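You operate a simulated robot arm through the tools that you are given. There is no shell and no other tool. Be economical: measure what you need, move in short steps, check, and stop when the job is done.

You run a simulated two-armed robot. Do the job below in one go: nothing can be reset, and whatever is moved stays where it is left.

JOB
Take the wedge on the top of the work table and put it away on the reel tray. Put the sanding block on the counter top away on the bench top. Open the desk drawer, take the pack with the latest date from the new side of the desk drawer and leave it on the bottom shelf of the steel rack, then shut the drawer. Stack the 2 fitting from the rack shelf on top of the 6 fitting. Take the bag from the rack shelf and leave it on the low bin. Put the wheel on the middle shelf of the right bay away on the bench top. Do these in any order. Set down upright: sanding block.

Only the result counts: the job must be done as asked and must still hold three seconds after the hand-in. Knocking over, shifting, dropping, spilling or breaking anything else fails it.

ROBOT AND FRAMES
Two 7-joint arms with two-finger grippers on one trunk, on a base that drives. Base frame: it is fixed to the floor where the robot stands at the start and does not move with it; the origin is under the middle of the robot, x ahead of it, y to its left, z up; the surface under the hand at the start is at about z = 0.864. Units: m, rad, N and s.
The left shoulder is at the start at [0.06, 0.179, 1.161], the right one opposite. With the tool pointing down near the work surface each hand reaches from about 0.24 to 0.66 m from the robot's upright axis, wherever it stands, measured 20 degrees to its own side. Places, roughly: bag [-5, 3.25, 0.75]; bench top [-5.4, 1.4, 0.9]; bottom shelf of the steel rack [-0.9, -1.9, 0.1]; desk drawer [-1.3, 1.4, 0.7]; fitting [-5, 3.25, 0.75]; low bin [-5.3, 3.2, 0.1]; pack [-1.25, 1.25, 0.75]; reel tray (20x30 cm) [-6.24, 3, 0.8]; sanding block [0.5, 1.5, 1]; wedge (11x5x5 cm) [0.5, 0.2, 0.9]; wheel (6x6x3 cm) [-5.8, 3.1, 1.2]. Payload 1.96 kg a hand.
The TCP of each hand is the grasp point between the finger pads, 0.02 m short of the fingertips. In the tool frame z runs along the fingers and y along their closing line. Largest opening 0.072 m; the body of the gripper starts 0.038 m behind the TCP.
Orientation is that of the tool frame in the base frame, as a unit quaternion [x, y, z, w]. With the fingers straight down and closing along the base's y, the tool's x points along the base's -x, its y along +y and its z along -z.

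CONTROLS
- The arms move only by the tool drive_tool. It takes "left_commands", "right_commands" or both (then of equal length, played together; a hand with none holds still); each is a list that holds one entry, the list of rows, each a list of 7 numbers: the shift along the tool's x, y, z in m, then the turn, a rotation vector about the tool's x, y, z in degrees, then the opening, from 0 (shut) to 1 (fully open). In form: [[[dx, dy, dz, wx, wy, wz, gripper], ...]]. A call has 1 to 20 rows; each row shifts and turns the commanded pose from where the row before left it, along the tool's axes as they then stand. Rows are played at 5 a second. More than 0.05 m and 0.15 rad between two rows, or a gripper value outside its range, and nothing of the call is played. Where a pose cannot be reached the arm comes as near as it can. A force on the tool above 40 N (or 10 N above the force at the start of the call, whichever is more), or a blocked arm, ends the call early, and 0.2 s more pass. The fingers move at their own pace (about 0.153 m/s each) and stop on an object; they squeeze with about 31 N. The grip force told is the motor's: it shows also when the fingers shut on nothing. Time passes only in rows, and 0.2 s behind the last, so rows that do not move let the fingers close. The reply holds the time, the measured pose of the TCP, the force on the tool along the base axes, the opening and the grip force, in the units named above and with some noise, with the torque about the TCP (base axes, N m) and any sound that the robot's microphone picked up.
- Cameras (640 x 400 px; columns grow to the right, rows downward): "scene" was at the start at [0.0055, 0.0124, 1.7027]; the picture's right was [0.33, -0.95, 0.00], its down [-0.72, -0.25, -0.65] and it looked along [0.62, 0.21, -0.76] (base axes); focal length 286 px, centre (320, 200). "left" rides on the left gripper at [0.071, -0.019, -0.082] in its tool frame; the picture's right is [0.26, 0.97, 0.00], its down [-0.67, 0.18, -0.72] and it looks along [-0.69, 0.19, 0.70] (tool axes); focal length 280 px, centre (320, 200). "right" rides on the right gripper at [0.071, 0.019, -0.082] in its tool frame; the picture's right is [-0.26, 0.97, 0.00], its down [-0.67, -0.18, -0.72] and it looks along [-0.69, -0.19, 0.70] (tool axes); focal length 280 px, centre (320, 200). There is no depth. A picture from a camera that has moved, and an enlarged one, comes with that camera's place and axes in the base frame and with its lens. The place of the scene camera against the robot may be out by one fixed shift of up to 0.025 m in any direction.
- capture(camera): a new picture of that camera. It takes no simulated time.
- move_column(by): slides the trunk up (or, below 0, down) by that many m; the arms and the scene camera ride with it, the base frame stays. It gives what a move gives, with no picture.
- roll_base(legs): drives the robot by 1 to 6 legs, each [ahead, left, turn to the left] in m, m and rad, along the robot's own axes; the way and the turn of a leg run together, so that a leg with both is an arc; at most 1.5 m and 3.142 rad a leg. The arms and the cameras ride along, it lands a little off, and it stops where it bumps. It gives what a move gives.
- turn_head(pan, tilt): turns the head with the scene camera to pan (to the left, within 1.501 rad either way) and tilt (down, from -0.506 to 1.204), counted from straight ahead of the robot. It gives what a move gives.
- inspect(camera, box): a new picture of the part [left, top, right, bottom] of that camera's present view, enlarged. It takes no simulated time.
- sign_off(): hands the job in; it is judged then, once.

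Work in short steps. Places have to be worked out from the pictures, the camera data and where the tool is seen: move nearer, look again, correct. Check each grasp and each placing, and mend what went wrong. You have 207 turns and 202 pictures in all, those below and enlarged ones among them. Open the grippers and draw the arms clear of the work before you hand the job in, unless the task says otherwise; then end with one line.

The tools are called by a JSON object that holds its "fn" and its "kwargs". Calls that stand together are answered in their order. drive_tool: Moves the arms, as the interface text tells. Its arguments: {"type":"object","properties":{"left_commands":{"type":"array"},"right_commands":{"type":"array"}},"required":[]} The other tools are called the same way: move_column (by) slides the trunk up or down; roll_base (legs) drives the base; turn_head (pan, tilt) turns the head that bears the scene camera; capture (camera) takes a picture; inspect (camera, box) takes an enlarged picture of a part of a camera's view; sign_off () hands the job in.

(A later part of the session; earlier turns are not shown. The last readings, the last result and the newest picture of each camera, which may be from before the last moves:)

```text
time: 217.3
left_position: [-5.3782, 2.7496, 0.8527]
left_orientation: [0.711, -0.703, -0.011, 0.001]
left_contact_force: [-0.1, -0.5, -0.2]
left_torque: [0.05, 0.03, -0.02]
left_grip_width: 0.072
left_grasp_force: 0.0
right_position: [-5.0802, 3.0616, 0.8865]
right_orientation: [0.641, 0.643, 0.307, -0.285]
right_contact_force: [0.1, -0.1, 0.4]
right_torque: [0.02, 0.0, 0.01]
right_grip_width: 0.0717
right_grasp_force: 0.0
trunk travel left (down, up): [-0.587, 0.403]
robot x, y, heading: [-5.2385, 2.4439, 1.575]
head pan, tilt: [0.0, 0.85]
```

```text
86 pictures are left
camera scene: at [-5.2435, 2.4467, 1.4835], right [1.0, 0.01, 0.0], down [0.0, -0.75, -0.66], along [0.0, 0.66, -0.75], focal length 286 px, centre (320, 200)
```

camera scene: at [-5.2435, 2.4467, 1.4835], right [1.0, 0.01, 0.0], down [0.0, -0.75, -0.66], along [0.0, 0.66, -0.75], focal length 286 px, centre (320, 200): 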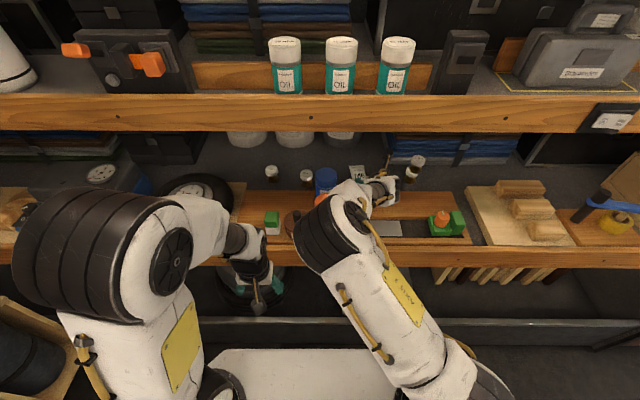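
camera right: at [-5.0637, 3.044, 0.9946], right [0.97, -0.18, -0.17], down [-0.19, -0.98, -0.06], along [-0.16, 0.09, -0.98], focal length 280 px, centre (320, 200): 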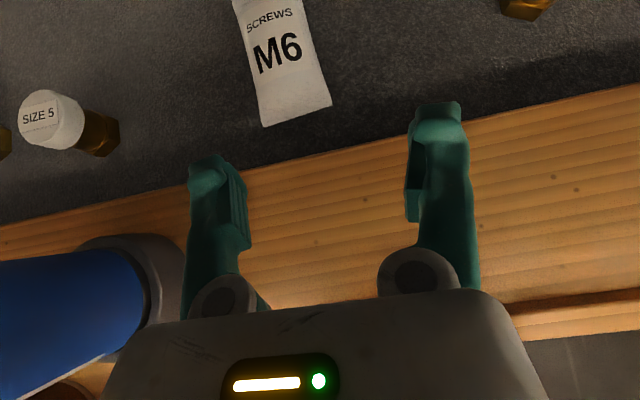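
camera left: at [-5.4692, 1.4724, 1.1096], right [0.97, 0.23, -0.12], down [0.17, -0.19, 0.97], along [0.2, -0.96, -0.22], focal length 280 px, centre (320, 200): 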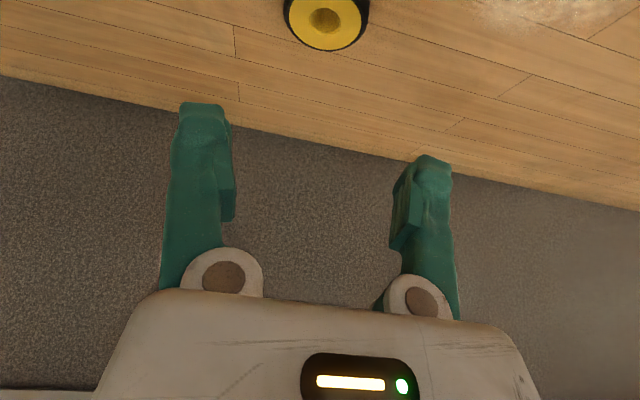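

The elbow is close to the orange bottle; checking that more closely.

{"fn": "inspect", "kwargs": {"camera": "scene", "box": [240, 150, 460, 290]}}

{"fn": "capture", "kwargs": {"camera": "left"}}

```text
2.86 times, centred on (350, 220) of scene
camera zoom: at [-5.2435, 2.4467, 1.4835], right [1.0, 0.01, 0.0], down [0.0, -0.75, -0.66], along [0.0, 0.66, -0.75], focal length 818 px, centre (234, 143)
```

zoom: 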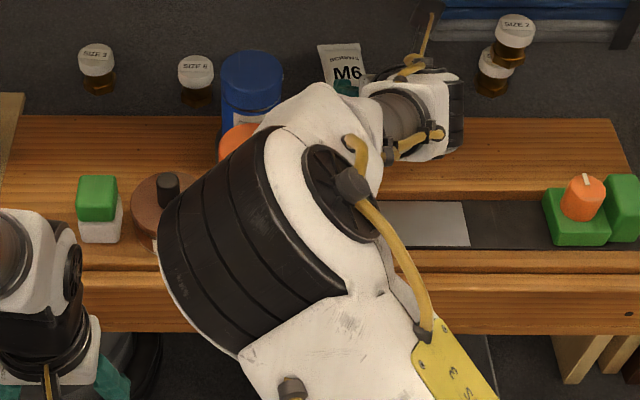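

```text
84 pictures are left
camera left: at [-5.3583, 2.6789, 0.9339], right [-0.96, -0.28, 0.01], down [-0.18, 0.66, 0.73], along [-0.21, 0.7, -0.69], focal length 280 px, centre (320, 200)
```

left: 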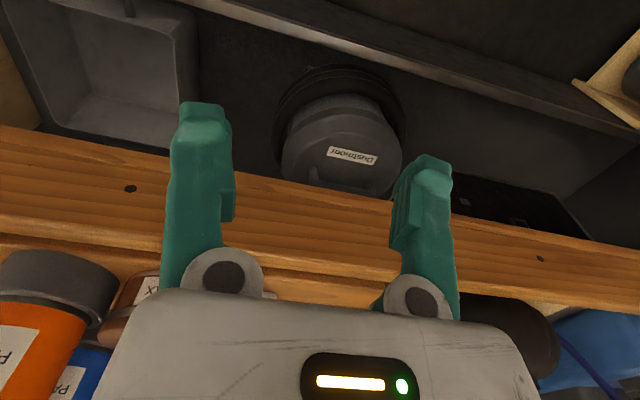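

I'll raise the trunk 8 cm so the elbow clears the bottle: retreat slightly, raise, then come in descending.

{"fn": "drive_tool", "kwargs": {"right_commands": [[[-0.0216, 0, -0.0254, 0, 0, 0, 1], [-0.0216, 0, -0.0254, 0, 0, 0, 1], [-0.0216, 0, -0.0254, 0, 0, 0, 1], [0, 0, 0, 0, 0, 0, 1]]]}}

{"fn": "move_column", "kwargs": {"by": 0.08}}

{"fn": "drive_tool", "kwargs": {"right_commands": [[[0.0079, -0.006, 0.0425, 0, 0, 0, 1], [0.0079, -0.006, 0.0425, 0, 0, 0, 1], [0.0079, -0.006, 0.0425, 0, 0, 0, 1], [0.0079, -0.006, 0.0425, 0, 0, 0, 1], [0, 0, 0, 0, 0, 0, 1]]]}}

{"fn": "capture", "kwargs": {"camera": "right"}}

{"fn": "capture", "kwargs": {"camera": "scene"}}

```text
time: 218.3
left_position: [-5.3779, 2.7507, 0.8529]
left_orientation: [0.712, -0.702, -0.012, 0.002]
left_contact_force: [-0.5, 0.0, -0.3]
left_torque: [-0.02, 0.01, -0.01]
left_grip_width: 0.0719
left_grasp_force: 0.0
right_position: [-5.0779, 2.9599, 0.8867]
right_orientation: [0.641, 0.643, 0.307, -0.286]
right_contact_force: [0.7, -0.1, -0.2]
right_torque: [0.0, 0.02, -0.01]
right_grip_width: 0.072
right_grasp_force: 0.0
trunk travel left (down, up): [-0.587, 0.403]
robot x, y, heading: [-5.234, 2.4438, 1.576]
head pan, tilt: [0.0, 0.85]
```

```text
time: 219.5
left_position: [-5.3782, 2.7502, 0.9331]
left_orientation: [0.712, -0.702, -0.011, 0.002]
left_contact_force: [0.5, 0.1, -0.5]
left_torque: [0.02, -0.02, 0.01]
left_grip_width: 0.0721
left_grasp_force: 0.0
right_position: [-5.0786, 2.9599, 0.9665]
right_orientation: [0.642, 0.642, 0.308, -0.285]
right_contact_force: [-0.5, 0.1, 0.6]
right_torque: [-0.03, -0.01, -0.02]
right_grip_width: 0.072
right_grasp_force: 0.1
trunk travel left (down, up): [-0.667, 0.323]
robot x, y, heading: [-5.234, 2.4381, 1.579]
head pan, tilt: [0.0, 0.85]
```

```text
time: 220.7
left_position: [-5.3791, 2.7501, 0.9329]
left_orientation: [0.712, -0.702, -0.011, 0.001]
left_contact_force: [0.6, 0.2, 0.0]
left_torque: [0.01, 0.03, 0.0]
left_grip_width: 0.0721
left_grasp_force: 0.2
right_position: [-5.0993, 3.1083, 0.8799]
right_orientation: [0.641, 0.642, 0.309, -0.286]
right_contact_force: [0.2, -0.2, -0.5]
right_torque: [0.03, -0.01, -0.01]
right_grip_width: 0.072
right_grasp_force: 0.1
trunk travel left (down, up): [-0.667, 0.323]
robot x, y, heading: [-5.2376, 2.4404, 1.58]
head pan, tilt: [0.0, 0.85]
```

```text
83 pictures are left
camera right: at [-5.0825, 3.091, 0.9891], right [0.97, -0.18, -0.17], down [-0.19, -0.98, -0.06], along [-0.16, 0.09, -0.98], focal length 280 px, centre (320, 200)
```

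right: 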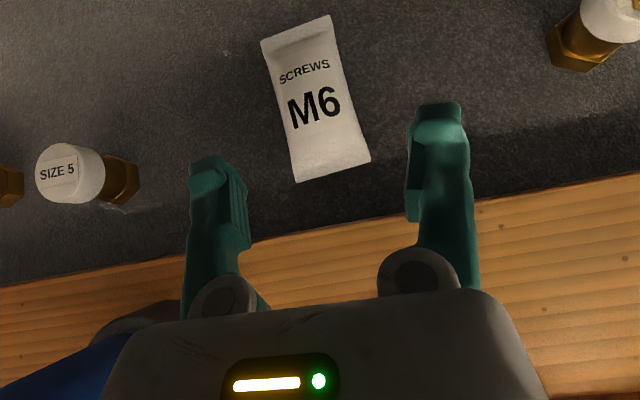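

```text
82 pictures are left
camera scene: at [-5.2438, 2.4462, 1.5635], right [1.0, 0.01, 0.0], down [0.0, -0.75, -0.66], along [0.0, 0.66, -0.75], focal length 286 px, centre (320, 200)
```

scene: 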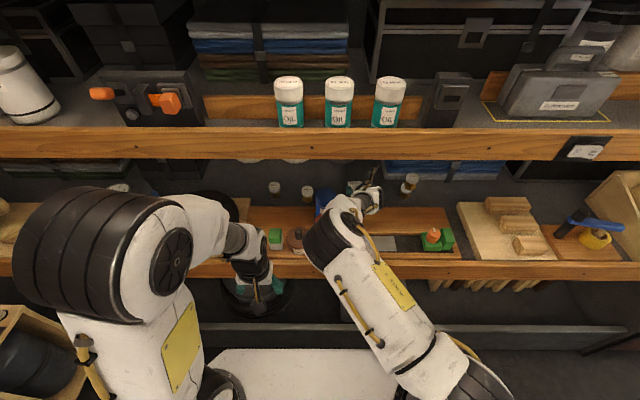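

Bag centre ≈(-5.103, 3.178), aligned along y. Lowering onto it with the fingers straddling its width.

{"fn": "drive_tool", "kwargs": {"right_commands": [[[-0.0071, -0.0013, 0.0308, 0, 0, 0, 1], [-0.0071, -0.0013, 0.0308, 0, 0, 0, 1], [-0.0071, -0.0013, 0.0308, 0, 0, 0, 1], [0, 0, 0, 0, 0, 0, 1]]]}}

{"fn": "capture", "kwargs": {"camera": "right"}}

```text
time: 221.5
left_position: [-5.3778, 2.7529, 0.9329]
left_orientation: [0.712, -0.702, -0.011, 0.002]
left_contact_force: [-0.7, 0.5, -0.1]
left_torque: [-0.04, 0.05, 0.02]
left_grip_width: 0.0721
left_grasp_force: 0.1
right_position: [-5.1004, 3.1706, 0.8148]
right_orientation: [0.64, 0.64, 0.312, -0.291]
right_contact_force: [-0.6, 2.7, 4.5]
right_torque: [-0.31, 0.02, -0.01]
right_grip_width: 0.072
right_grasp_force: 0.0
trunk travel left (down, up): [-0.667, 0.323]
robot x, y, heading: [-5.2332, 2.4417, 1.579]
head pan, tilt: [0.0, 0.85]
stopped in row 4 (right hand): the force on the tool passed its limit at 50 N (the readings are from after the stop); the commanded pose is now the measured one
```

```text
81 pictures are left
camera right: at [-5.0835, 3.1518, 0.9218], right [0.97, -0.18, -0.18], down [-0.19, -0.98, -0.07], along [-0.16, 0.1, -0.98], focal length 280 px, centre (320, 200)
```

right: 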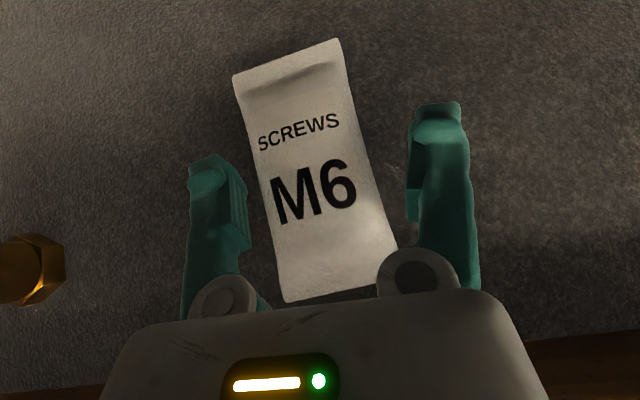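

Contact stopped the descent; the bag lies between the fingers. Closing to see whether it grips.

{"fn": "drive_tool", "kwargs": {"right_commands": [[[0, 0, 0, 0, 0, 0, 0], [0, 0, 0, 0, 0, 0, 0], [0, 0, 0, 0, 0, 0, 0]]]}}

{"fn": "capture", "kwargs": {"camera": "right"}}

```text
time: 222.3
left_position: [-5.3783, 2.7517, 0.9331]
left_orientation: [0.713, -0.702, -0.011, 0.002]
left_contact_force: [0.1, -1.1, 0.0]
left_torque: [0.02, -0.02, 0.0]
left_grip_width: 0.0723
left_grasp_force: 0.0
right_position: [-5.1013, 3.169, 0.814]
right_orientation: [0.639, 0.641, 0.311, -0.291]
right_contact_force: [0.9, 16.3, 16.0]
right_torque: [-1.52, 0.29, -0.24]
right_grip_width: 0.0536
right_grasp_force: 30.8
trunk travel left (down, up): [-0.667, 0.323]
robot x, y, heading: [-5.2365, 2.4405, 1.584]
head pan, tilt: [0.0, 0.85]
```

```text
80 pictures are left
camera right: at [-5.0841, 3.1508, 0.9225], right [0.97, -0.18, -0.18], down [-0.19, -0.98, -0.07], along [-0.16, 0.1, -0.98], focal length 280 px, centre (320, 200)
```

right: 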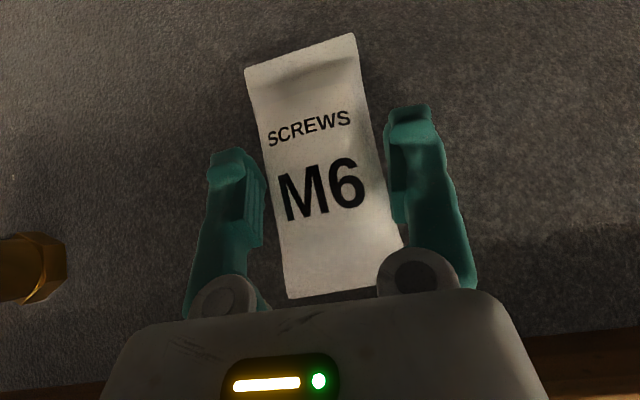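

Gripped (0.054). Lifting gently.

{"fn": "drive_tool", "kwargs": {"right_commands": [[[0.0153, 0, -0.0129, 0, 0, 0, 0], [0.0229, 0, -0.0194, 0, 0, 0, 0], [0.0229, 0, -0.0194, 0, 0, 0, 0], [0, 0, 0, 0, 0, 0, 0]]]}}

{"fn": "capture", "kwargs": {"camera": "right"}}

{"fn": "inspect", "kwargs": {"camera": "scene", "box": [240, 150, 460, 290]}}

```text
time: 223.3
left_position: [-5.3787, 2.7508, 0.9321]
left_orientation: [0.712, -0.702, -0.012, 0.002]
left_contact_force: [-0.7, -0.3, 0.6]
left_torque: [-0.01, 0.02, 0.0]
left_grip_width: 0.0718
left_grasp_force: 0.1
right_position: [-5.1026, 3.1683, 0.8941]
right_orientation: [0.64, 0.64, 0.311, -0.29]
right_contact_force: [-0.2, 0.5, -2.0]
right_torque: [-0.01, 0.02, -0.03]
right_grip_width: 0.0537
right_grasp_force: 30.9
trunk travel left (down, up): [-0.667, 0.323]
robot x, y, heading: [-5.2346, 2.4422, 1.58]
head pan, tilt: [0.0, 0.85]
```

```text
79 pictures are left
camera right: at [-5.0857, 3.1505, 1.0016], right [0.97, -0.18, -0.18], down [-0.19, -0.98, -0.07], along [-0.16, 0.1, -0.98], focal length 280 px, centre (320, 200)
```

right: 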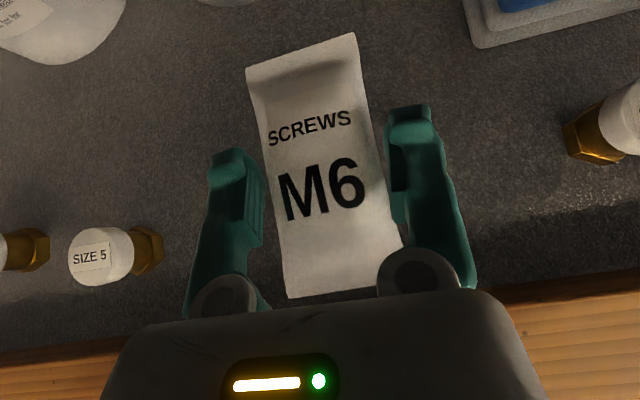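

```text
2.86 times, centred on (350, 220) of scene
camera zoom: at [-5.2431, 2.4482, 1.5635], right [1.0, 0.01, 0.0], down [0.0, -0.75, -0.66], along [0.0, 0.66, -0.75], focal length 818 px, centre (234, 143)
```

zoom: 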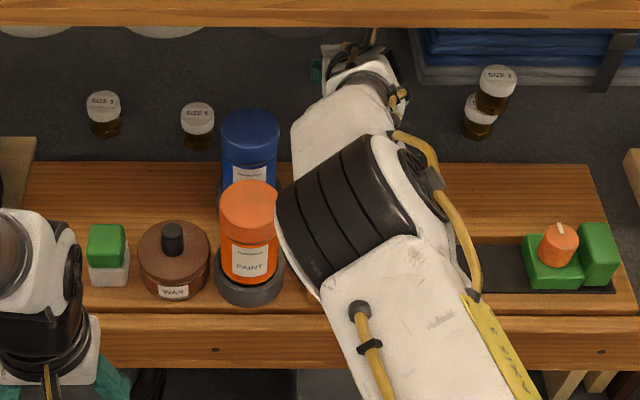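

Bag held. I'll shift the base 3 cm right and then straight back, so the elbow keeps clear of the orange bottle.

{"fn": "roll_base", "kwargs": {"legs": [[0, -0.03, 0], [-0.38, 0, 0]]}}

{"fn": "capture", "kwargs": {"camera": "scene"}}

```text
time: 226.2
left_position: [-5.3448, 2.3709, 0.933]
left_orientation: [0.711, -0.704, -0.011, 0.002]
left_contact_force: [-0.6, -0.4, -0.3]
left_torque: [0.02, -0.03, -0.02]
left_grip_width: 0.072
left_grasp_force: 0.0
right_position: [-5.0676, 2.7878, 0.8948]
right_orientation: [0.642, 0.638, 0.313, -0.289]
right_contact_force: [-0.6, -0.2, -1.5]
right_torque: [-0.02, 0.0, 0.01]
right_grip_width: 0.0535
right_grasp_force: 30.5
trunk travel left (down, up): [-0.667, 0.323]
robot x, y, heading: [-5.2029, 2.0611, 1.569]
head pan, tilt: [0.0, 0.85]
```

```text
77 pictures are left
camera scene: at [-5.212, 2.0666, 1.5635], right [1.0, 0.0, 0.0], down [0.0, -0.75, -0.66], along [0.0, 0.66, -0.75], focal length 286 px, centre (320, 200)
```

scene: 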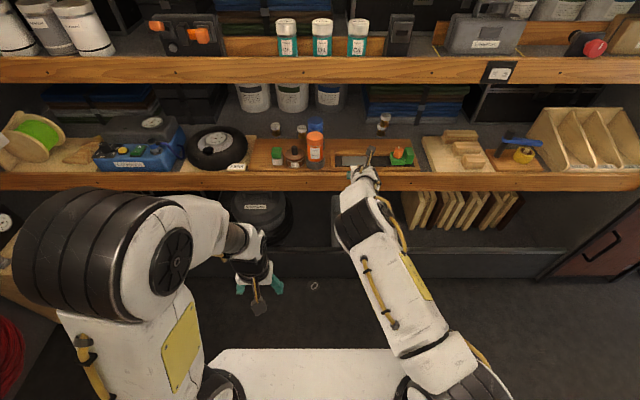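

The low bin runs along under the bench behind a rail; free floor shows near x≈-5.24 between the hose/bucket and the grey box. Backing a little, shifting left, making the tool steeper and lowering the trunk.

{"fn": "roll_base", "kwargs": {"legs": [[-0.03, 0.17, 0]]}}

{"fn": "drive_tool", "kwargs": {"right_commands": [[[0, 0, 0, 0, -7.5, 0, 0], [0, 0, 0, 0, -7.5, 0, 0], [0, 0, 0, 0, -7.5, 0, 0], [0, 0, 0, 0, -7.5, 0, 0], [0, 0, 0, 0, 0, 0, 0]]]}}

{"fn": "move_column", "kwargs": {"by": -0.42}}

{"fn": "capture", "kwargs": {"camera": "scene"}}

{"fn": "capture", "kwargs": {"camera": "right"}}

```text
time: 227.6
left_position: [-5.512, 2.341, 0.9329]
left_orientation: [0.71, -0.704, -0.011, 0.001]
left_contact_force: [1.1, 0.5, -0.5]
left_torque: [-0.01, -0.04, 0.01]
left_grip_width: 0.0721
left_grasp_force: 0.0
right_position: [-5.2332, 2.7575, 0.8941]
right_orientation: [0.641, 0.639, 0.312, -0.29]
right_contact_force: [0.7, -0.5, -1.0]
right_torque: [-0.03, -0.01, 0.01]
right_grip_width: 0.0533
right_grasp_force: 31.0
trunk travel left (down, up): [-0.667, 0.323]
robot x, y, heading: [-5.3697, 2.0314, 1.574]
head pan, tilt: [0.0, 0.85]
```

```text
time: 228.8
left_position: [-5.5101, 2.3403, 0.9326]
left_orientation: [0.71, -0.704, -0.011, 0.002]
left_contact_force: [-0.1, -0.5, -0.4]
left_torque: [0.06, 0.01, 0.0]
left_grip_width: 0.0722
left_grasp_force: 0.1
right_position: [-5.2364, 2.7348, 0.885]
right_orientation: [0.701, 0.692, 0.135, -0.113]
right_contact_force: [0.0, -0.8, -1.8]
right_torque: [0.01, -0.02, -0.01]
right_grip_width: 0.0534
right_grasp_force: 31.1
right hand out of reach, approached as far as the arm can: row 4
trunk travel left (down, up): [-0.667, 0.323]
robot x, y, heading: [-5.3707, 2.0329, 1.561]
head pan, tilt: [0.0, 0.85]
```

```text
refused: -0.42 is not a number from -0.4 to 0.4
```

```text
76 pictures are left
camera scene: at [-5.3775, 2.0375, 1.5635], right [1.0, 0.0, 0.0], down [0.0, -0.75, -0.66], along [0.0, 0.66, -0.75], focal length 286 px, centre (320, 200)
```

scene: 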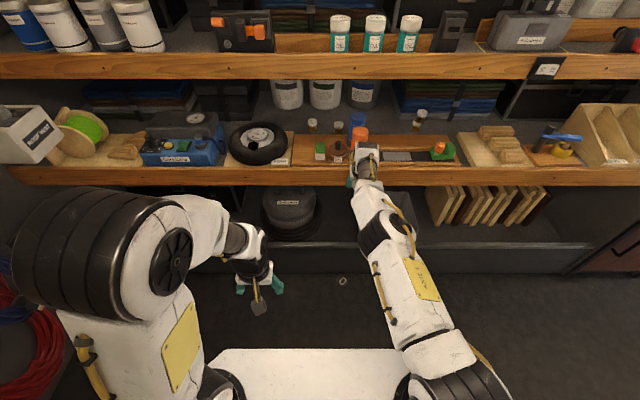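

```text
75 pictures are left
camera right: at [-5.2182, 2.7726, 0.9863], right [0.96, -0.26, -0.06], down [-0.21, -0.88, 0.43], along [-0.17, -0.4, -0.9], focal length 280 px, centre (320, 200)
```

right: 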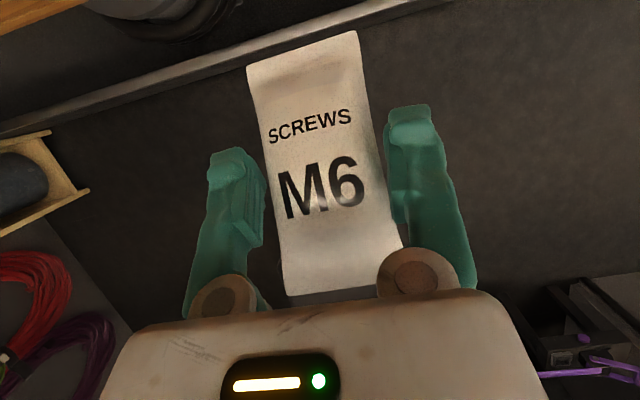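

Lowering the trunk by 0.4 and viewing the bin.

{"fn": "move_column", "kwargs": {"by": -0.4}}

{"fn": "capture", "kwargs": {"camera": "scene"}}

{"fn": "capture", "kwargs": {"camera": "right"}}

```text
time: 232.7
left_position: [-5.5105, 2.3411, 0.5329]
left_orientation: [0.71, -0.704, -0.012, 0.002]
left_contact_force: [-0.6, -0.2, -0.8]
left_torque: [0.0, -0.03, -0.01]
left_grip_width: 0.072
left_grasp_force: 0.1
right_position: [-5.2359, 2.7365, 0.4844]
right_orientation: [0.701, 0.691, 0.136, -0.113]
right_contact_force: [0.3, 0.6, -0.9]
right_torque: [-0.02, -0.03, 0.0]
right_grip_width: 0.0532
right_grasp_force: 31.1
trunk travel left (down, up): [-0.267, 0.723]
robot x, y, heading: [-5.3661, 2.0295, 1.572]
head pan, tilt: [0.0, 0.85]
```

```text
74 pictures are left
camera scene: at [-5.3779, 2.0371, 1.1635], right [1.0, 0.0, 0.0], down [0.0, -0.75, -0.66], along [0.0, 0.66, -0.75], focal length 286 px, centre (320, 200)
```

scene: 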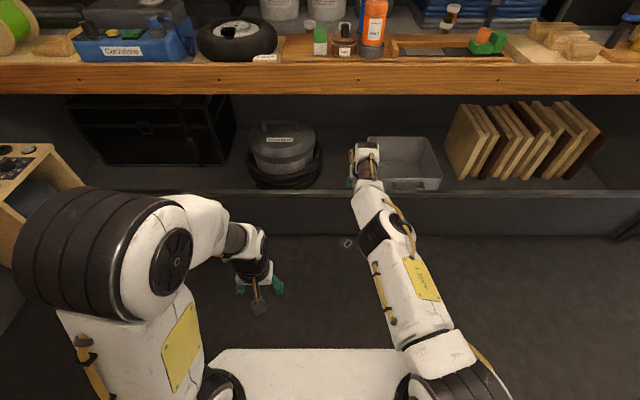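

```text
73 pictures are left
camera right: at [-5.2186, 2.7725, 0.5867], right [0.96, -0.26, -0.06], down [-0.21, -0.88, 0.43], along [-0.17, -0.4, -0.9], focal length 280 px, centre (320, 200)
```

right: 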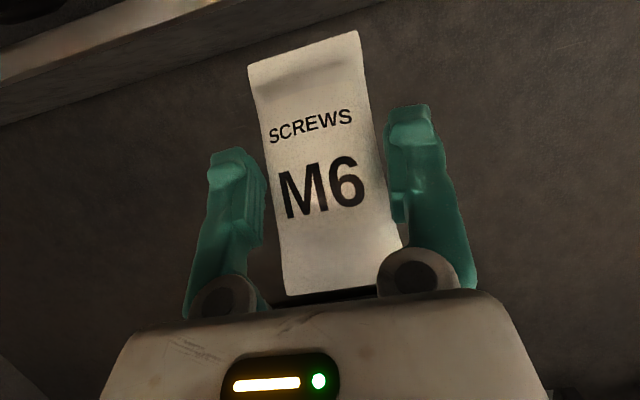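

I need the rail and shelf geometry for going in. Zooming on the bin.

{"fn": "inspect", "kwargs": {"camera": "scene", "box": [230, 80, 470, 240]}}

```text
2.50 times, centred on (350, 160) of scene
camera zoom: at [-5.3779, 2.0371, 1.1635], right [1.0, 0.0, 0.0], down [0.0, -0.75, -0.66], along [0.0, 0.66, -0.75], focal length 716 px, centre (245, 300)
```

zoom: 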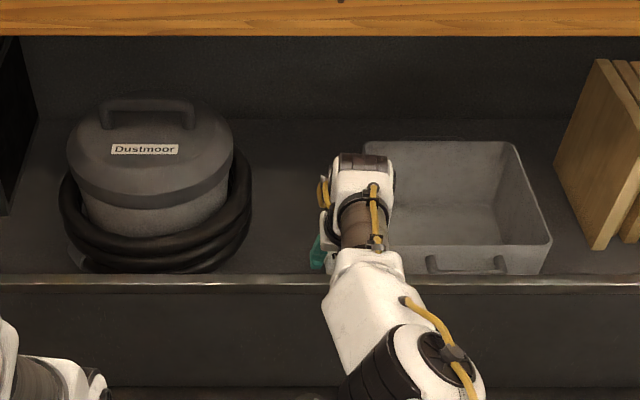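

Rail: top ≈0.30 at y≈2.85; bench lip bottom ≈0.73; free floor at x≈-5.285, y≈3.05. I'll lower slightly, shift left 5 cm and drive the hand in over the rail.

{"fn": "move_column", "kwargs": {"by": -0.08}}

{"fn": "roll_base", "kwargs": {"legs": [[0, 0.05, 0], [0.15, 0, 0]]}}

{"fn": "capture", "kwargs": {"camera": "scene"}}

{"fn": "capture", "kwargs": {"camera": "right"}}

```text
time: 233.8
left_position: [-5.5115, 2.3403, 0.4523]
left_orientation: [0.71, -0.704, -0.011, 0.003]
left_contact_force: [0.5, 0.4, 0.4]
left_torque: [0.02, -0.01, 0.0]
left_grip_width: 0.0721
left_grasp_force: 0.0
right_position: [-5.2349, 2.7339, 0.4038]
right_orientation: [0.7, 0.692, 0.135, -0.115]
right_contact_force: [-0.3, -0.6, -1.1]
right_torque: [0.01, -0.02, 0.01]
right_grip_width: 0.0539
right_grasp_force: 30.7
trunk travel left (down, up): [-0.187, 0.803]
robot x, y, heading: [-5.3688, 2.0336, 1.572]
head pan, tilt: [0.0, 0.85]
```

```text
time: 235.7
left_position: [-5.5618, 2.4919, 0.4522]
left_orientation: [0.71, -0.705, -0.012, 0.003]
left_contact_force: [0.1, -0.6, 0.3]
left_torque: [0.01, -0.02, 0.02]
left_grip_width: 0.072
left_grasp_force: 0.0
right_position: [-5.2852, 2.8857, 0.4039]
right_orientation: [0.701, 0.691, 0.136, -0.114]
right_contact_force: [0.8, -0.1, -1.8]
right_torque: [-0.01, 0.01, -0.01]
right_grip_width: 0.0535
right_grasp_force: 31.3
trunk travel left (down, up): [-0.187, 0.803]
robot x, y, heading: [-5.421, 2.1826, 1.57]
head pan, tilt: [0.0, 0.85]
```

```text
71 pictures are left
camera scene: at [-5.4282, 2.1878, 1.0835], right [1.0, 0.0, 0.0], down [0.0, -0.75, -0.66], along [0.0, 0.66, -0.75], focal length 286 px, centre (320, 200)
```

scene: 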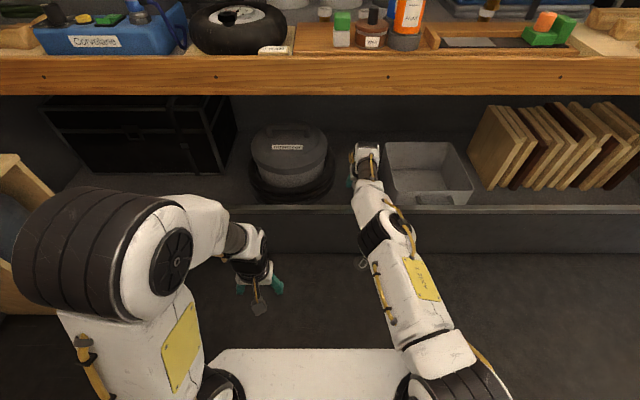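

```text
70 pictures are left
camera right: at [-5.2679, 2.9229, 0.5066], right [0.96, -0.26, -0.06], down [-0.21, -0.88, 0.43], along [-0.17, -0.4, -0.9], focal length 280 px, centre (320, 200)
```

right: 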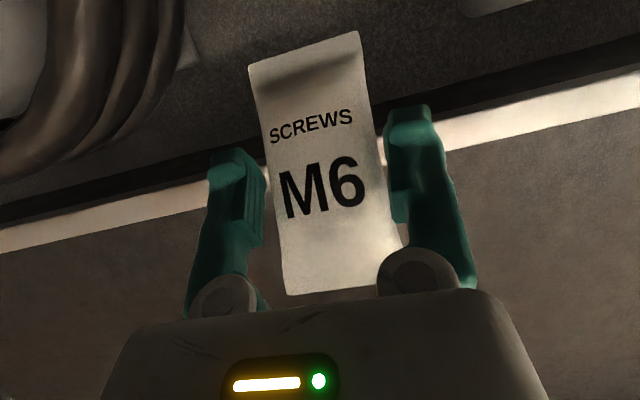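

Clearances look right (hose right edge ≈-5.38, box left ≈-5.18). Moving in another 0.13 m and lowering by trunk.

{"fn": "roll_base", "kwargs": {"legs": [[0.14, -0.008, 0]]}}

{"fn": "move_column", "kwargs": {"by": -0.1}}

{"fn": "capture", "kwargs": {"camera": "right"}}

{"fn": "capture", "kwargs": {"camera": "scene"}}

```text
time: 237.1
left_position: [-5.5541, 2.6346, 0.4534]
left_orientation: [0.71, -0.704, -0.011, 0.002]
left_contact_force: [-0.2, -0.2, -0.9]
left_torque: [0.01, 0.0, -0.02]
left_grip_width: 0.0719
left_grasp_force: 0.0
right_position: [-5.2777, 3.0286, 0.4038]
right_orientation: [0.7, 0.692, 0.134, -0.114]
right_contact_force: [0.3, 0.1, -0.1]
right_torque: [-0.02, -0.01, 0.02]
right_grip_width: 0.0537
right_grasp_force: 31.1
trunk travel left (down, up): [-0.187, 0.803]
robot x, y, heading: [-5.413, 2.3218, 1.57]
head pan, tilt: [0.0, 0.85]
```

```text
time: 238.4
left_position: [-5.554, 2.6338, 0.353]
left_orientation: [0.71, -0.704, -0.012, 0.002]
left_contact_force: [-0.1, 1.0, -1.5]
left_torque: [0.03, 0.01, 0.0]
left_grip_width: 0.072
left_grasp_force: 0.0
right_position: [-5.2768, 3.0264, 0.3054]
right_orientation: [0.7, 0.692, 0.136, -0.115]
right_contact_force: [0.5, -0.2, -0.1]
right_torque: [0.01, -0.05, -0.03]
right_grip_width: 0.0535
right_grasp_force: 31.2
trunk travel left (down, up): [-0.087, 0.903]
robot x, y, heading: [-5.4169, 2.323, 1.57]
head pan, tilt: [0.0, 0.85]
```

```text
69 pictures are left
camera right: at [-5.2604, 3.0653, 0.4067], right [0.96, -0.26, -0.06], down [-0.21, -0.88, 0.43], along [-0.17, -0.4, -0.9], focal length 280 px, centre (320, 200)
```

right: 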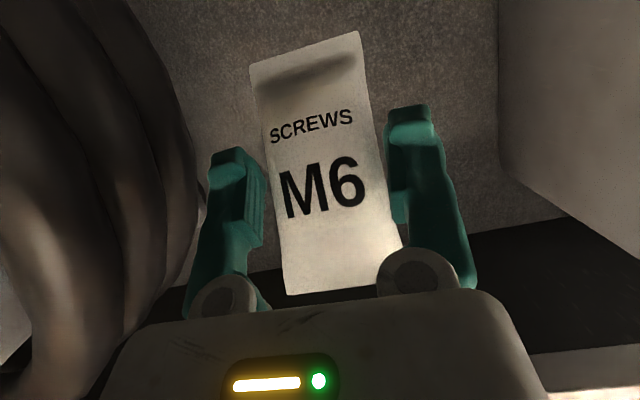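

```text
68 pictures are left
camera scene: at [-5.4201, 2.33, 0.9835], right [1.0, 0.0, 0.0], down [0.0, -0.75, -0.66], along [0.0, 0.66, -0.75], focal length 286 px, centre (320, 200)
```

scene: 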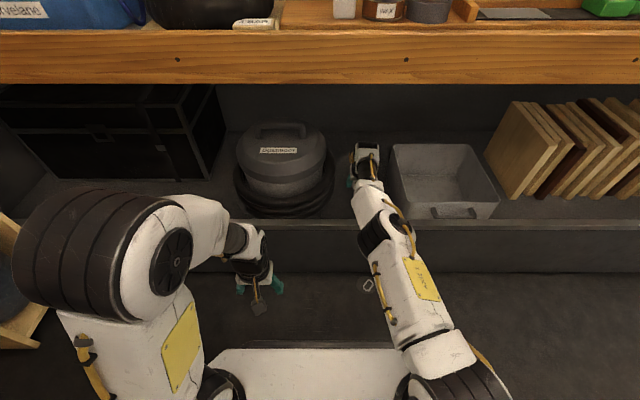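

Good gaps both sides. Lowering the trunk the remaining 8 cm.

{"fn": "move_column", "kwargs": {"by": -0.08}}

{"fn": "capture", "kwargs": {"camera": "right"}}

```text
time: 239.6
left_position: [-5.5535, 2.6339, 0.272]
left_orientation: [0.709, -0.705, -0.012, 0.002]
left_contact_force: [-0.2, -0.5, 0.3]
left_torque: [0.01, 0.01, -0.01]
left_grip_width: 0.0719
left_grasp_force: 0.2
right_position: [-5.278, 3.0287, 0.2239]
right_orientation: [0.7, 0.692, 0.135, -0.114]
right_contact_force: [0.4, -0.3, -1.2]
right_torque: [-0.01, 0.0, -0.01]
right_grip_width: 0.0534
right_grasp_force: 31.2
trunk travel left (down, up): [-0.007, 0.983]
robot x, y, heading: [-5.4103, 2.3246, 1.569]
head pan, tilt: [0.0, 0.85]
```

```text
67 pictures are left
camera right: at [-5.2604, 3.0653, 0.3267], right [0.96, -0.26, -0.06], down [-0.21, -0.88, 0.43], along [-0.17, -0.4, -0.9], focal length 280 px, centre (320, 200)
```

right: 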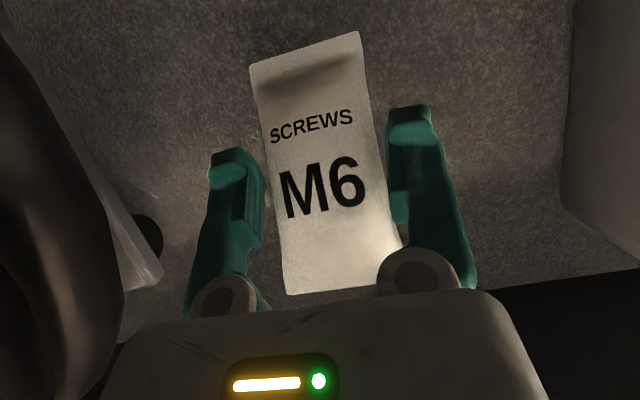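

Lowering by arm in small steps until contact.

{"fn": "drive_tool", "kwargs": {"right_commands": [[[-0.0042, 0, 0.0113, 0, 0, 0, 0], [-0.0042, 0, 0.0113, 0, 0, 0, 0], [-0.0042, 0, 0.0113, 0, 0, 0, 0], [-0.0042, 0, 0.0113, 0, 0, 0, 0], [0, 0, 0, 0, 0, 0, 0]]]}}

{"fn": "capture", "kwargs": {"camera": "right"}}

{"fn": "capture", "kwargs": {"camera": "scene"}}

```text
time: 240.6
left_position: [-5.5526, 2.6332, 0.2744]
left_orientation: [0.709, -0.705, -0.013, 0.001]
left_contact_force: [-0.7, -1.0, 0.0]
left_torque: [0.0, 0.0, 0.01]
left_grip_width: 0.0721
left_grasp_force: 0.1
right_position: [-5.2776, 3.0279, 0.1919]
right_orientation: [0.7, 0.69, 0.141, -0.119]
right_contact_force: [1.5, -6.2, 24.6]
right_torque: [0.32, 0.58, 0.13]
right_grip_width: 0.0534
right_grasp_force: 30.7
right hand out of reach, approached as far as the arm can: row 4
trunk travel left (down, up): [-0.007, 0.983]
robot x, y, heading: [-5.4111, 2.3272, 1.571]
head pan, tilt: [0.0, 0.85]
stopped in row 4 (right hand): the force on the tool passed its limit at 46 N (the readings are from after the stop); the commanded pose is now the measured one
```

```text
66 pictures are left
camera right: at [-5.2594, 3.0639, 0.2944], right [0.96, -0.26, -0.07], down [-0.21, -0.88, 0.42], along [-0.17, -0.39, -0.91], focal length 280 px, centre (320, 200)
```

right: 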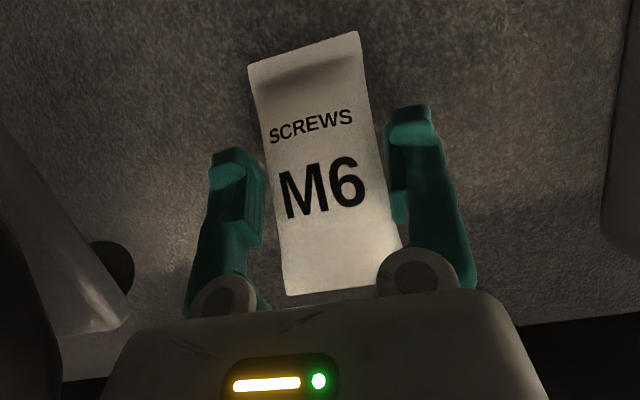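

```text
65 pictures are left
camera scene: at [-5.4205, 2.327, 0.9039], right [1.0, 0.0, 0.0], down [0.0, -0.75, -0.66], along [0.0, 0.66, -0.75], focal length 286 px, centre (320, 200)
```

scene: 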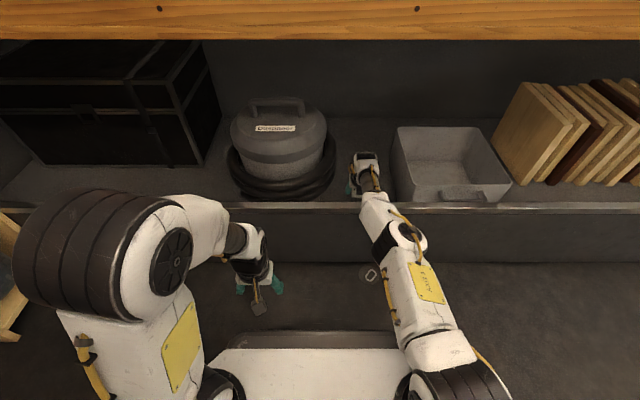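

The bag touches the bin floor. Opening and raising along the tool axis.

{"fn": "drive_tool", "kwargs": {"right_commands": [[[0, 0, 0, 0, 0, 0, 1], [0, 0, 0, 0, 0, 0, 1], [0, 0, 0, 0, 0, 0, 1], [0, 0, -0.03, 0, 0, 0, 1], [0, 0, -0.03, 0, 0, 0, 1], [0, 0, 0, 0, 0, 0, 1]]]}}

{"fn": "capture", "kwargs": {"camera": "right"}}

```text
time: 241.9
left_position: [-5.5541, 2.634, 0.2724]
left_orientation: [0.71, -0.705, -0.012, 0.003]
left_contact_force: [-0.4, 0.7, -0.2]
left_torque: [-0.02, -0.02, -0.03]
left_grip_width: 0.0717
left_grasp_force: 0.1
right_position: [-5.2807, 3.0313, 0.2407]
right_orientation: [0.7, 0.691, 0.138, -0.116]
right_contact_force: [0.8, 0.8, -0.2]
right_torque: [-0.02, -0.02, -0.01]
right_grip_width: 0.0721
right_grasp_force: 0.1
right hand out of reach, approached as far as the arm can: row 4, 5
trunk travel left (down, up): [-0.007, 0.983]
robot x, y, heading: [-5.4079, 2.3258, 1.57]
head pan, tilt: [0.0, 0.85]
```

```text
64 pictures are left
camera right: at [-5.2636, 3.0675, 0.3445], right [0.96, -0.26, -0.07], down [-0.21, -0.88, 0.42], along [-0.17, -0.4, -0.9], focal length 280 px, centre (320, 200)
```

right: 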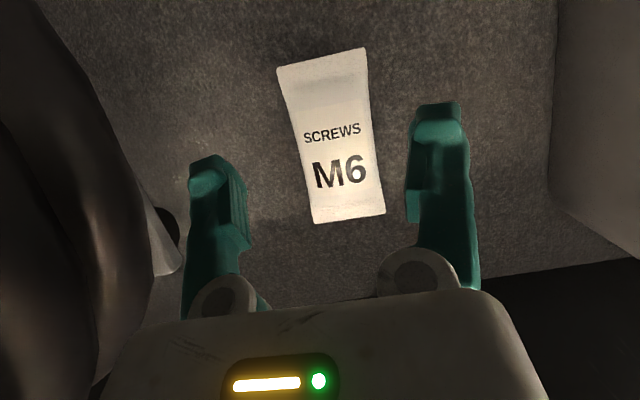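

The bag lies in the low bin. Raising the trunk, backing out, and returning to normal height.

{"fn": "move_column", "kwargs": {"by": 0.17}}

{"fn": "roll_base", "kwargs": {"legs": [[-0.3, 0, 0]]}}

{"fn": "move_column", "kwargs": {"by": 0.35}}

{"fn": "capture", "kwargs": {"camera": "scene"}}

```text
time: 243.9
left_position: [-5.5519, 2.6344, 0.4426]
left_orientation: [0.709, -0.705, -0.012, 0.001]
left_contact_force: [0.2, 0.8, 0.9]
left_torque: [-0.02, 0.01, -0.02]
left_grip_width: 0.0721
left_grasp_force: 0.0
right_position: [-5.2806, 3.0315, 0.4108]
right_orientation: [0.699, 0.692, 0.138, -0.117]
right_contact_force: [-0.2, -0.2, -0.3]
right_torque: [0.05, -0.04, 0.01]
right_grip_width: 0.0721
right_grasp_force: 0.1
trunk travel left (down, up): [-0.177, 0.813]
robot x, y, heading: [-5.4099, 2.3211, 1.573]
head pan, tilt: [0.0, 0.85]
```

```text
time: 246.0
left_position: [-5.5536, 2.3245, 0.4428]
left_orientation: [0.709, -0.705, -0.012, 0.001]
left_contact_force: [-0.3, -0.7, 0.8]
left_torque: [0.02, 0.02, -0.01]
left_grip_width: 0.0718
left_grasp_force: 0.0
right_position: [-5.2798, 2.7206, 0.4113]
right_orientation: [0.701, 0.69, 0.139, -0.116]
right_contact_force: [-0.6, 0.2, 0.4]
right_torque: [-0.01, 0.04, 0.0]
right_grip_width: 0.072
right_grasp_force: 0.0
trunk travel left (down, up): [-0.177, 0.813]
robot x, y, heading: [-5.4156, 2.0153, 1.568]
head pan, tilt: [0.0, 0.85]
```

```text
time: 249.4
left_position: [-5.5525, 2.3258, 0.7938]
left_orientation: [0.708, -0.706, -0.011, 0.002]
left_contact_force: [-0.1, -0.4, -0.3]
left_torque: [-0.05, -0.03, -0.02]
left_grip_width: 0.0721
left_grasp_force: 0.0
right_position: [-5.28, 2.7218, 0.7611]
right_orientation: [0.7, 0.69, 0.138, -0.117]
right_contact_force: [-0.5, -0.3, 0.4]
right_torque: [0.06, -0.02, -0.03]
right_grip_width: 0.0719
right_grasp_force: 0.0
trunk travel left (down, up): [-0.527, 0.463]
robot x, y, heading: [-5.4133, 2.0164, 1.568]
head pan, tilt: [0.0, 0.85]
```

```text
63 pictures are left
camera scene: at [-5.4209, 2.0198, 1.4235], right [1.0, 0.0, 0.0], down [0.0, -0.75, -0.66], along [0.0, 0.66, -0.75], focal length 286 px, centre (320, 200)
```

scene: 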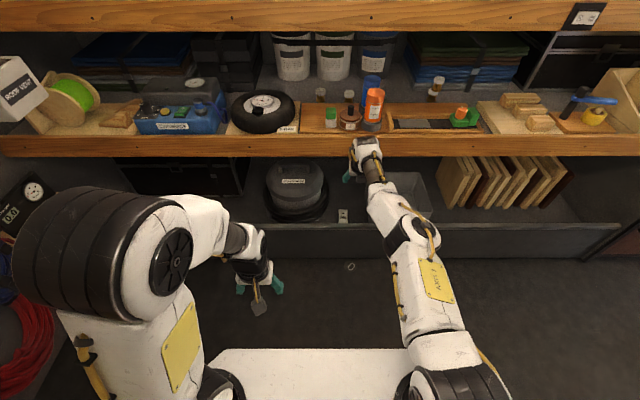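

All good. Now to the desk drawer: I'll retract the right hand, raise the trunk to normal and travel sideways back along the aisle.

{"fn": "drive_tool", "kwargs": {"right_commands": [[[-0.0387, 0, -0.0143, 0, 0, 0, 1], [-0.0387, 0, -0.0143, 0, 0, 0, 1], [-0.0387, 0, -0.0143, 0, 0, 0, 1], [-0.0387, 0, -0.0143, 0, 0, 0, 1], [-0.0387, 0, -0.0143, 0, 0, 0, 1], [-0.0387, 0, -0.0143, 0, 0, 0, 1], [-0.0387, 0, -0.0143, 0, 0, 0, 1], [0, 0, 0, 0, -7, 0, 1], [0, 0, 0, 0, -7, 0, 1], [0, 0, 0, 0, -7, 0, 1]]]}}

{"fn": "move_column", "kwargs": {"by": 0.28}}

{"fn": "roll_base", "kwargs": {"legs": [[0.18, 0, 0], [0, -1.4, 0], [0, -1.4, 0]]}}

{"fn": "turn_head", "kwargs": {"pan": -1.3, "tilt": 0.5}}

{"fn": "capture", "kwargs": {"camera": "scene"}}

```text
time: 251.6
left_position: [-5.5528, 2.3242, 0.794]
left_orientation: [0.708, -0.706, -0.012, 0.002]
left_contact_force: [-0.5, -0.2, 0.4]
left_torque: [0.02, 0.03, 0.02]
left_grip_width: 0.0718
left_grasp_force: 0.1
right_position: [-5.3089, 2.6483, 0.7368]
right_orientation: [0.714, 0.7, 0.008, 0.012]
right_contact_force: [-0.6, -0.3, -0.8]
right_torque: [0.02, 0.01, 0.0]
right_grip_width: 0.0721
right_grasp_force: 0.0
right hand out of reach, approached as far as the arm can: row 1, 2, 3, 4, 5, 6, 7, 8, 9, 10
trunk travel left (down, up): [-0.527, 0.463]
robot x, y, heading: [-5.4152, 2.0111, 1.564]
head pan, tilt: [0.0, 0.85]
```

```text
time: 254.4
left_position: [-5.5537, 2.3254, 1.0732]
left_orientation: [0.708, -0.706, -0.011, 0.002]
left_contact_force: [-0.1, -0.6, 0.9]
left_torque: [-0.02, 0.0, -0.01]
left_grip_width: 0.072
left_grasp_force: 0.0
right_position: [-5.3094, 2.649, 1.0187]
right_orientation: [0.714, 0.7, 0.007, 0.012]
right_contact_force: [0.2, -0.1, -0.1]
right_torque: [-0.02, 0.01, -0.04]
right_grip_width: 0.0721
right_grasp_force: 0.0
trunk travel left (down, up): [-0.807, 0.183]
robot x, y, heading: [-5.4143, 2.0135, 1.565]
head pan, tilt: [0.0, 0.85]
```

```text
time: 261.9
left_position: [-4.2069, 2.4978, 1.0726]
left_orientation: [0.709, -0.705, -0.012, 0.002]
left_contact_force: [0.1, -0.5, 0.5]
left_torque: [-0.01, 0.0, -0.01]
left_grip_width: 0.072
left_grasp_force: 0.1
right_position: [-3.9751, 2.821, 1.0154]
right_orientation: [0.704, 0.711, 0.004, 0.008]
right_contact_force: [-8.3, 2.1, 0.1]
right_torque: [-0.04, -0.77, 0.79]
right_grip_width: 0.0718
right_grasp_force: 0.0
trunk travel left (down, up): [-0.807, 0.183]
robot x, y, heading: [-4.0658, 2.1882, 1.573]
head pan, tilt: [0.0, 0.85]
stopped in leg 2: the force on the tool passed its limit at 47 N (the readings are from after the stop); the commanded pose is now the measured one
```

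```text
time: 263.4
left_position: [-4.2081, 2.4968, 1.0719]
left_orientation: [0.71, -0.705, -0.012, 0.001]
left_contact_force: [0.2, 0.7, -0.2]
left_torque: [0.02, -0.04, 0.02]
left_grip_width: 0.072
left_grasp_force: 0.0
right_position: [-3.9748, 2.82, 1.017]
right_orientation: [0.705, 0.709, 0.006, 0.01]
right_contact_force: [-11.0, 0.3, 1.9]
right_torque: [-0.01, -1.07, 1.08]
right_grip_width: 0.0719
right_grasp_force: 0.1
trunk travel left (down, up): [-0.807, 0.183]
robot x, y, heading: [-4.0655, 2.1861, 1.574]
head pan, tilt: [-1.3, 0.499]
```

```text
62 pictures are left
camera scene: at [-3.989, 2.1391, 1.7336], right [0.27, -0.96, 0.0], down [-0.46, -0.13, -0.88], along [0.85, 0.23, -0.48], focal length 286 px, centre (320, 200)
```

scene: 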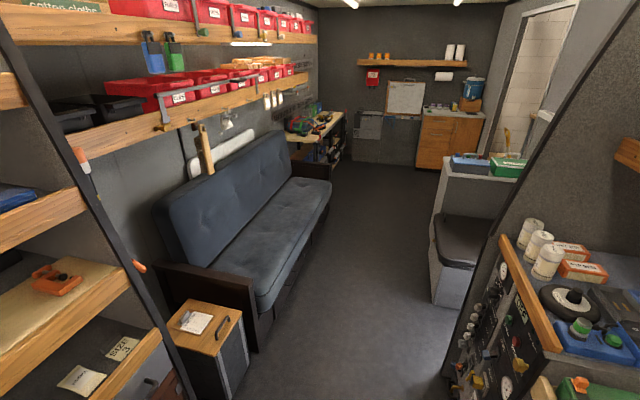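

The right hand touched a bay divider. I'll move back left a few cm and look at what it met.

{"fn": "roll_base", "kwargs": {"legs": [[0, 0.06, 0], [-0.1, 0, 0]]}}

{"fn": "turn_head", "kwargs": {"pan": -0.2, "tilt": 0.6}}

{"fn": "capture", "kwargs": {"camera": "scene"}}

```text
time: 265.1
left_position: [-4.2679, 2.3951, 1.0725]
left_orientation: [0.708, -0.706, -0.011, 0.001]
left_contact_force: [-0.5, -0.1, -0.4]
left_torque: [0.0, -0.02, 0.01]
left_grip_width: 0.0721
left_grasp_force: 0.1
right_position: [-4.0319, 2.7194, 1.0174]
right_orientation: [0.707, 0.707, 0.005, 0.01]
right_contact_force: [0.1, -0.9, 0.2]
right_torque: [0.0, 0.02, 0.0]
right_grip_width: 0.072
right_grasp_force: 0.0
trunk travel left (down, up): [-0.807, 0.183]
robot x, y, heading: [-4.1256, 2.0838, 1.563]
head pan, tilt: [-1.3, 0.499]
```

```text
time: 266.4
left_position: [-4.2662, 2.3963, 1.0725]
left_orientation: [0.709, -0.705, -0.012, 0.001]
left_contact_force: [-0.2, 0.0, -0.4]
left_torque: [0.01, 0.0, 0.02]
left_grip_width: 0.0723
left_grasp_force: 0.1
right_position: [-4.0301, 2.7193, 1.0164]
right_orientation: [0.707, 0.708, 0.005, 0.009]
right_contact_force: [-1.0, -0.4, -0.2]
right_torque: [0.01, -0.02, -0.02]
right_grip_width: 0.0722
right_grasp_force: 0.0
trunk travel left (down, up): [-0.807, 0.183]
robot x, y, heading: [-4.1272, 2.0872, 1.567]
head pan, tilt: [-0.201, 0.6]
```

```text
61 pictures are left
camera scene: at [-4.1154, 2.0996, 1.7244], right [0.98, -0.2, 0.0], down [-0.12, -0.55, -0.83], along [0.17, 0.81, -0.56], focal length 286 px, centre (320, 200)
```

scene: 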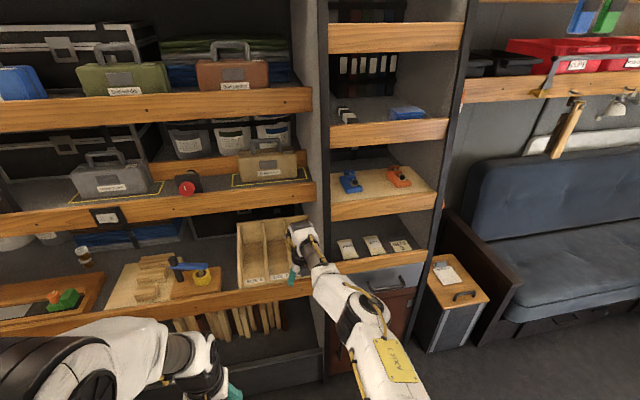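

Only the fixed divider was touched; nothing is displaced. Retracting the right hand properly.

{"fn": "drive_tool", "kwargs": {"right_commands": [[[0, 0.02, -0.03, 0, 0, 0, 1], [0, 0.02, -0.03, 0, 0, 0, 1], [-0.035, 0.01, -0.01, 0, 0, 0, 1], [-0.04, 0.01, 0, 0, 0, 0, 1], [-0.04, 0.01, 0, 0, 0, 0, 1], [-0.04, 0, 0, 0, 0, 0, 1], [-0.04, 0, 0, 0, 0, 0, 1], [-0.04, 0, 0, 0, 0, 0, 1], [-0.04, 0, 0, 0, 0, 0, 1], [-0.03, 0, 0, 0, 0, 0, 1]]]}}

{"fn": "capture", "kwargs": {"camera": "scene"}}

```text
time: 268.6
left_position: [-4.2658, 2.3969, 1.0726]
left_orientation: [0.708, -0.706, -0.012, 0.002]
left_contact_force: [0.0, 0.3, -0.1]
left_torque: [-0.04, 0.02, 0.02]
left_grip_width: 0.072
left_grasp_force: 0.0
right_position: [-3.9779, 2.727, 1.0864]
right_orientation: [0.706, 0.708, 0.004, 0.01]
right_contact_force: [0.4, 0.1, -0.2]
right_torque: [0.01, 0.03, -0.01]
right_grip_width: 0.0718
right_grasp_force: 0.1
right hand out of reach, approached as far as the arm can: row 1, 3, 4, 5, 6, 7, 8, 9, 10
trunk travel left (down, up): [-0.807, 0.183]
robot x, y, heading: [-4.125, 2.0838, 1.567]
head pan, tilt: [-0.201, 0.6]
```

```text
60 pictures are left
camera scene: at [-4.1156, 2.0998, 1.7244], right [0.98, -0.2, 0.0], down [-0.11, -0.55, -0.82], along [0.17, 0.81, -0.57], focal length 286 px, centre (320, 200)
```

scene: 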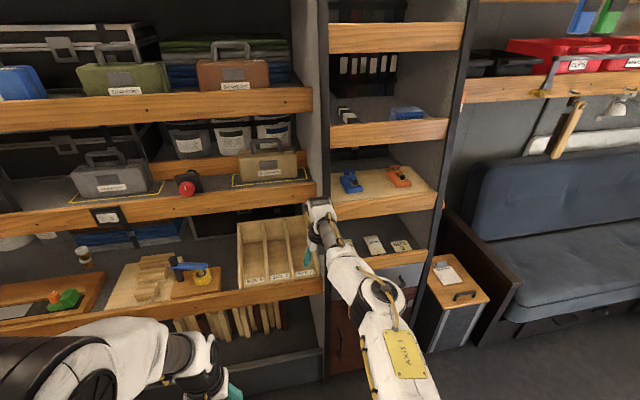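

The flipped wrist blocks retraction. I'll back up slightly and roll the wrist back.

{"fn": "roll_base", "kwargs": {"legs": [[-0.08, 0.04, 0]]}}

{"fn": "drive_tool", "kwargs": {"right_commands": [[[0, 0, 0, 0, 0, 8.4, 1], [0, 0, 0, 0, 0, 8.4, 1], [0, 0, 0, 0, 0, 8.4, 1], [0, 0, 0, 0, 0, 8.4, 1], [0, 0, 0, 0, 0, 8.4, 1], [0, 0, 0, 0, 0, 8.4, 1], [0, 0, 0, 0, 0, 8.4, 1], [0, 0, 0, 0, 0, 8.4, 1], [0, 0, 0, 0, 0, 8.4, 1], [0, 0, 0, 0, 0, 8.4, 1], [0, 0, 0, 0, 0, 8.4, 1], [0, 0, 0, 0, 0, 8.4, 1], [0, 0, 0, 0, 0, 8.4, 1], [0, 0, 0, 0, 0, 8.4, 1], [0, 0, 0, 0, 0, 8.4, 1], [0, 0, 0, 0, 0, 8.4, 1], [0, 0, 0, 0, 0, 8.4, 1], [0, 0, 0, 0, 0, 8.4, 1], [0, 0, 0, 0, 0, 8.4, 1], [0, 0, 0, 0, 0, 8.4, 1]]]}}

{"fn": "drive_tool", "kwargs": {"right_commands": [[[0, 0, 0, 0, 0, 8, 1], [0.04, 0, 0, 0, 0, 0, 1], [0.04, 0, 0, 0, 0, 0, 1], [0.04, 0, 0, 0, 0, 0, 1], [0.04, 0, 0, 0, 0, 0, 1], [0.04, 0, 0, 0, 0, 0, 1], [0.04, 0, 0, 0, 0, 0, 1], [0.04, 0, 0, 0, 0, 0, 1]]]}}

{"fn": "capture", "kwargs": {"camera": "scene"}}

```text
time: 269.8
left_position: [-4.3057, 2.3156, 1.073]
left_orientation: [0.708, -0.706, -0.012, 0.002]
left_contact_force: [0.0, 0.3, 0.5]
left_torque: [0.03, 0.01, 0.0]
left_grip_width: 0.0721
left_grasp_force: 0.0
right_position: [-4.0174, 2.6477, 1.0841]
right_orientation: [0.707, 0.707, 0.004, 0.01]
right_contact_force: [0.3, -0.3, -0.3]
right_torque: [0.01, 0.0, 0.0]
right_grip_width: 0.0721
right_grasp_force: 0.0
trunk travel left (down, up): [-0.807, 0.183]
robot x, y, heading: [-4.1654, 2.0059, 1.566]
head pan, tilt: [-0.201, 0.6]
```

```text
time: 273.9
left_position: [-4.3056, 2.3166, 1.0729]
left_orientation: [0.708, -0.706, -0.012, 0.002]
left_contact_force: [1.1, -0.3, 0.0]
left_torque: [-0.01, -0.01, -0.01]
left_grip_width: 0.0721
left_grasp_force: 0.1
right_position: [-4.0173, 2.6473, 1.0863]
right_orientation: [0.777, -0.63, 0.01, -0.004]
right_contact_force: [0.1, -0.3, -1.3]
right_torque: [-0.01, -0.03, -0.02]
right_grip_width: 0.0722
right_grasp_force: 0.1
trunk travel left (down, up): [-0.807, 0.183]
robot x, y, heading: [-4.1652, 2.0039, 1.569]
head pan, tilt: [-0.201, 0.6]
```

```text
time: 275.8
left_position: [-4.306, 2.3149, 1.0734]
left_orientation: [0.708, -0.706, -0.013, 0.001]
left_contact_force: [0.8, -0.1, 0.5]
left_torque: [0.02, 0.02, 0.01]
left_grip_width: 0.0719
left_grasp_force: 0.1
right_position: [-3.9973, 2.3653, 1.0875]
right_orientation: [0.732, -0.681, 0.009, -0.005]
right_contact_force: [-0.3, -0.2, -0.2]
right_torque: [0.05, 0.01, -0.02]
right_grip_width: 0.072
right_grasp_force: 0.1
right hand out of reach, approached as far as the arm can: row 1
trunk travel left (down, up): [-0.807, 0.183]
robot x, y, heading: [-4.1654, 2.0059, 1.567]
head pan, tilt: [-0.201, 0.6]
```

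```text
59 pictures are left
camera scene: at [-4.1556, 2.0175, 1.7244], right [0.98, -0.2, 0.0], down [-0.12, -0.55, -0.83], along [0.17, 0.81, -0.56], focal length 286 px, centre (320, 200)
```

scene: 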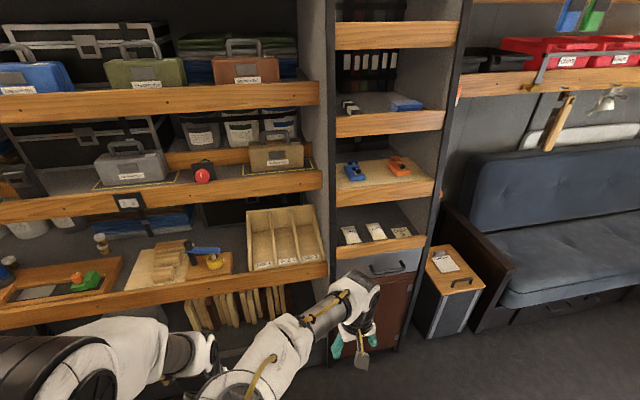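

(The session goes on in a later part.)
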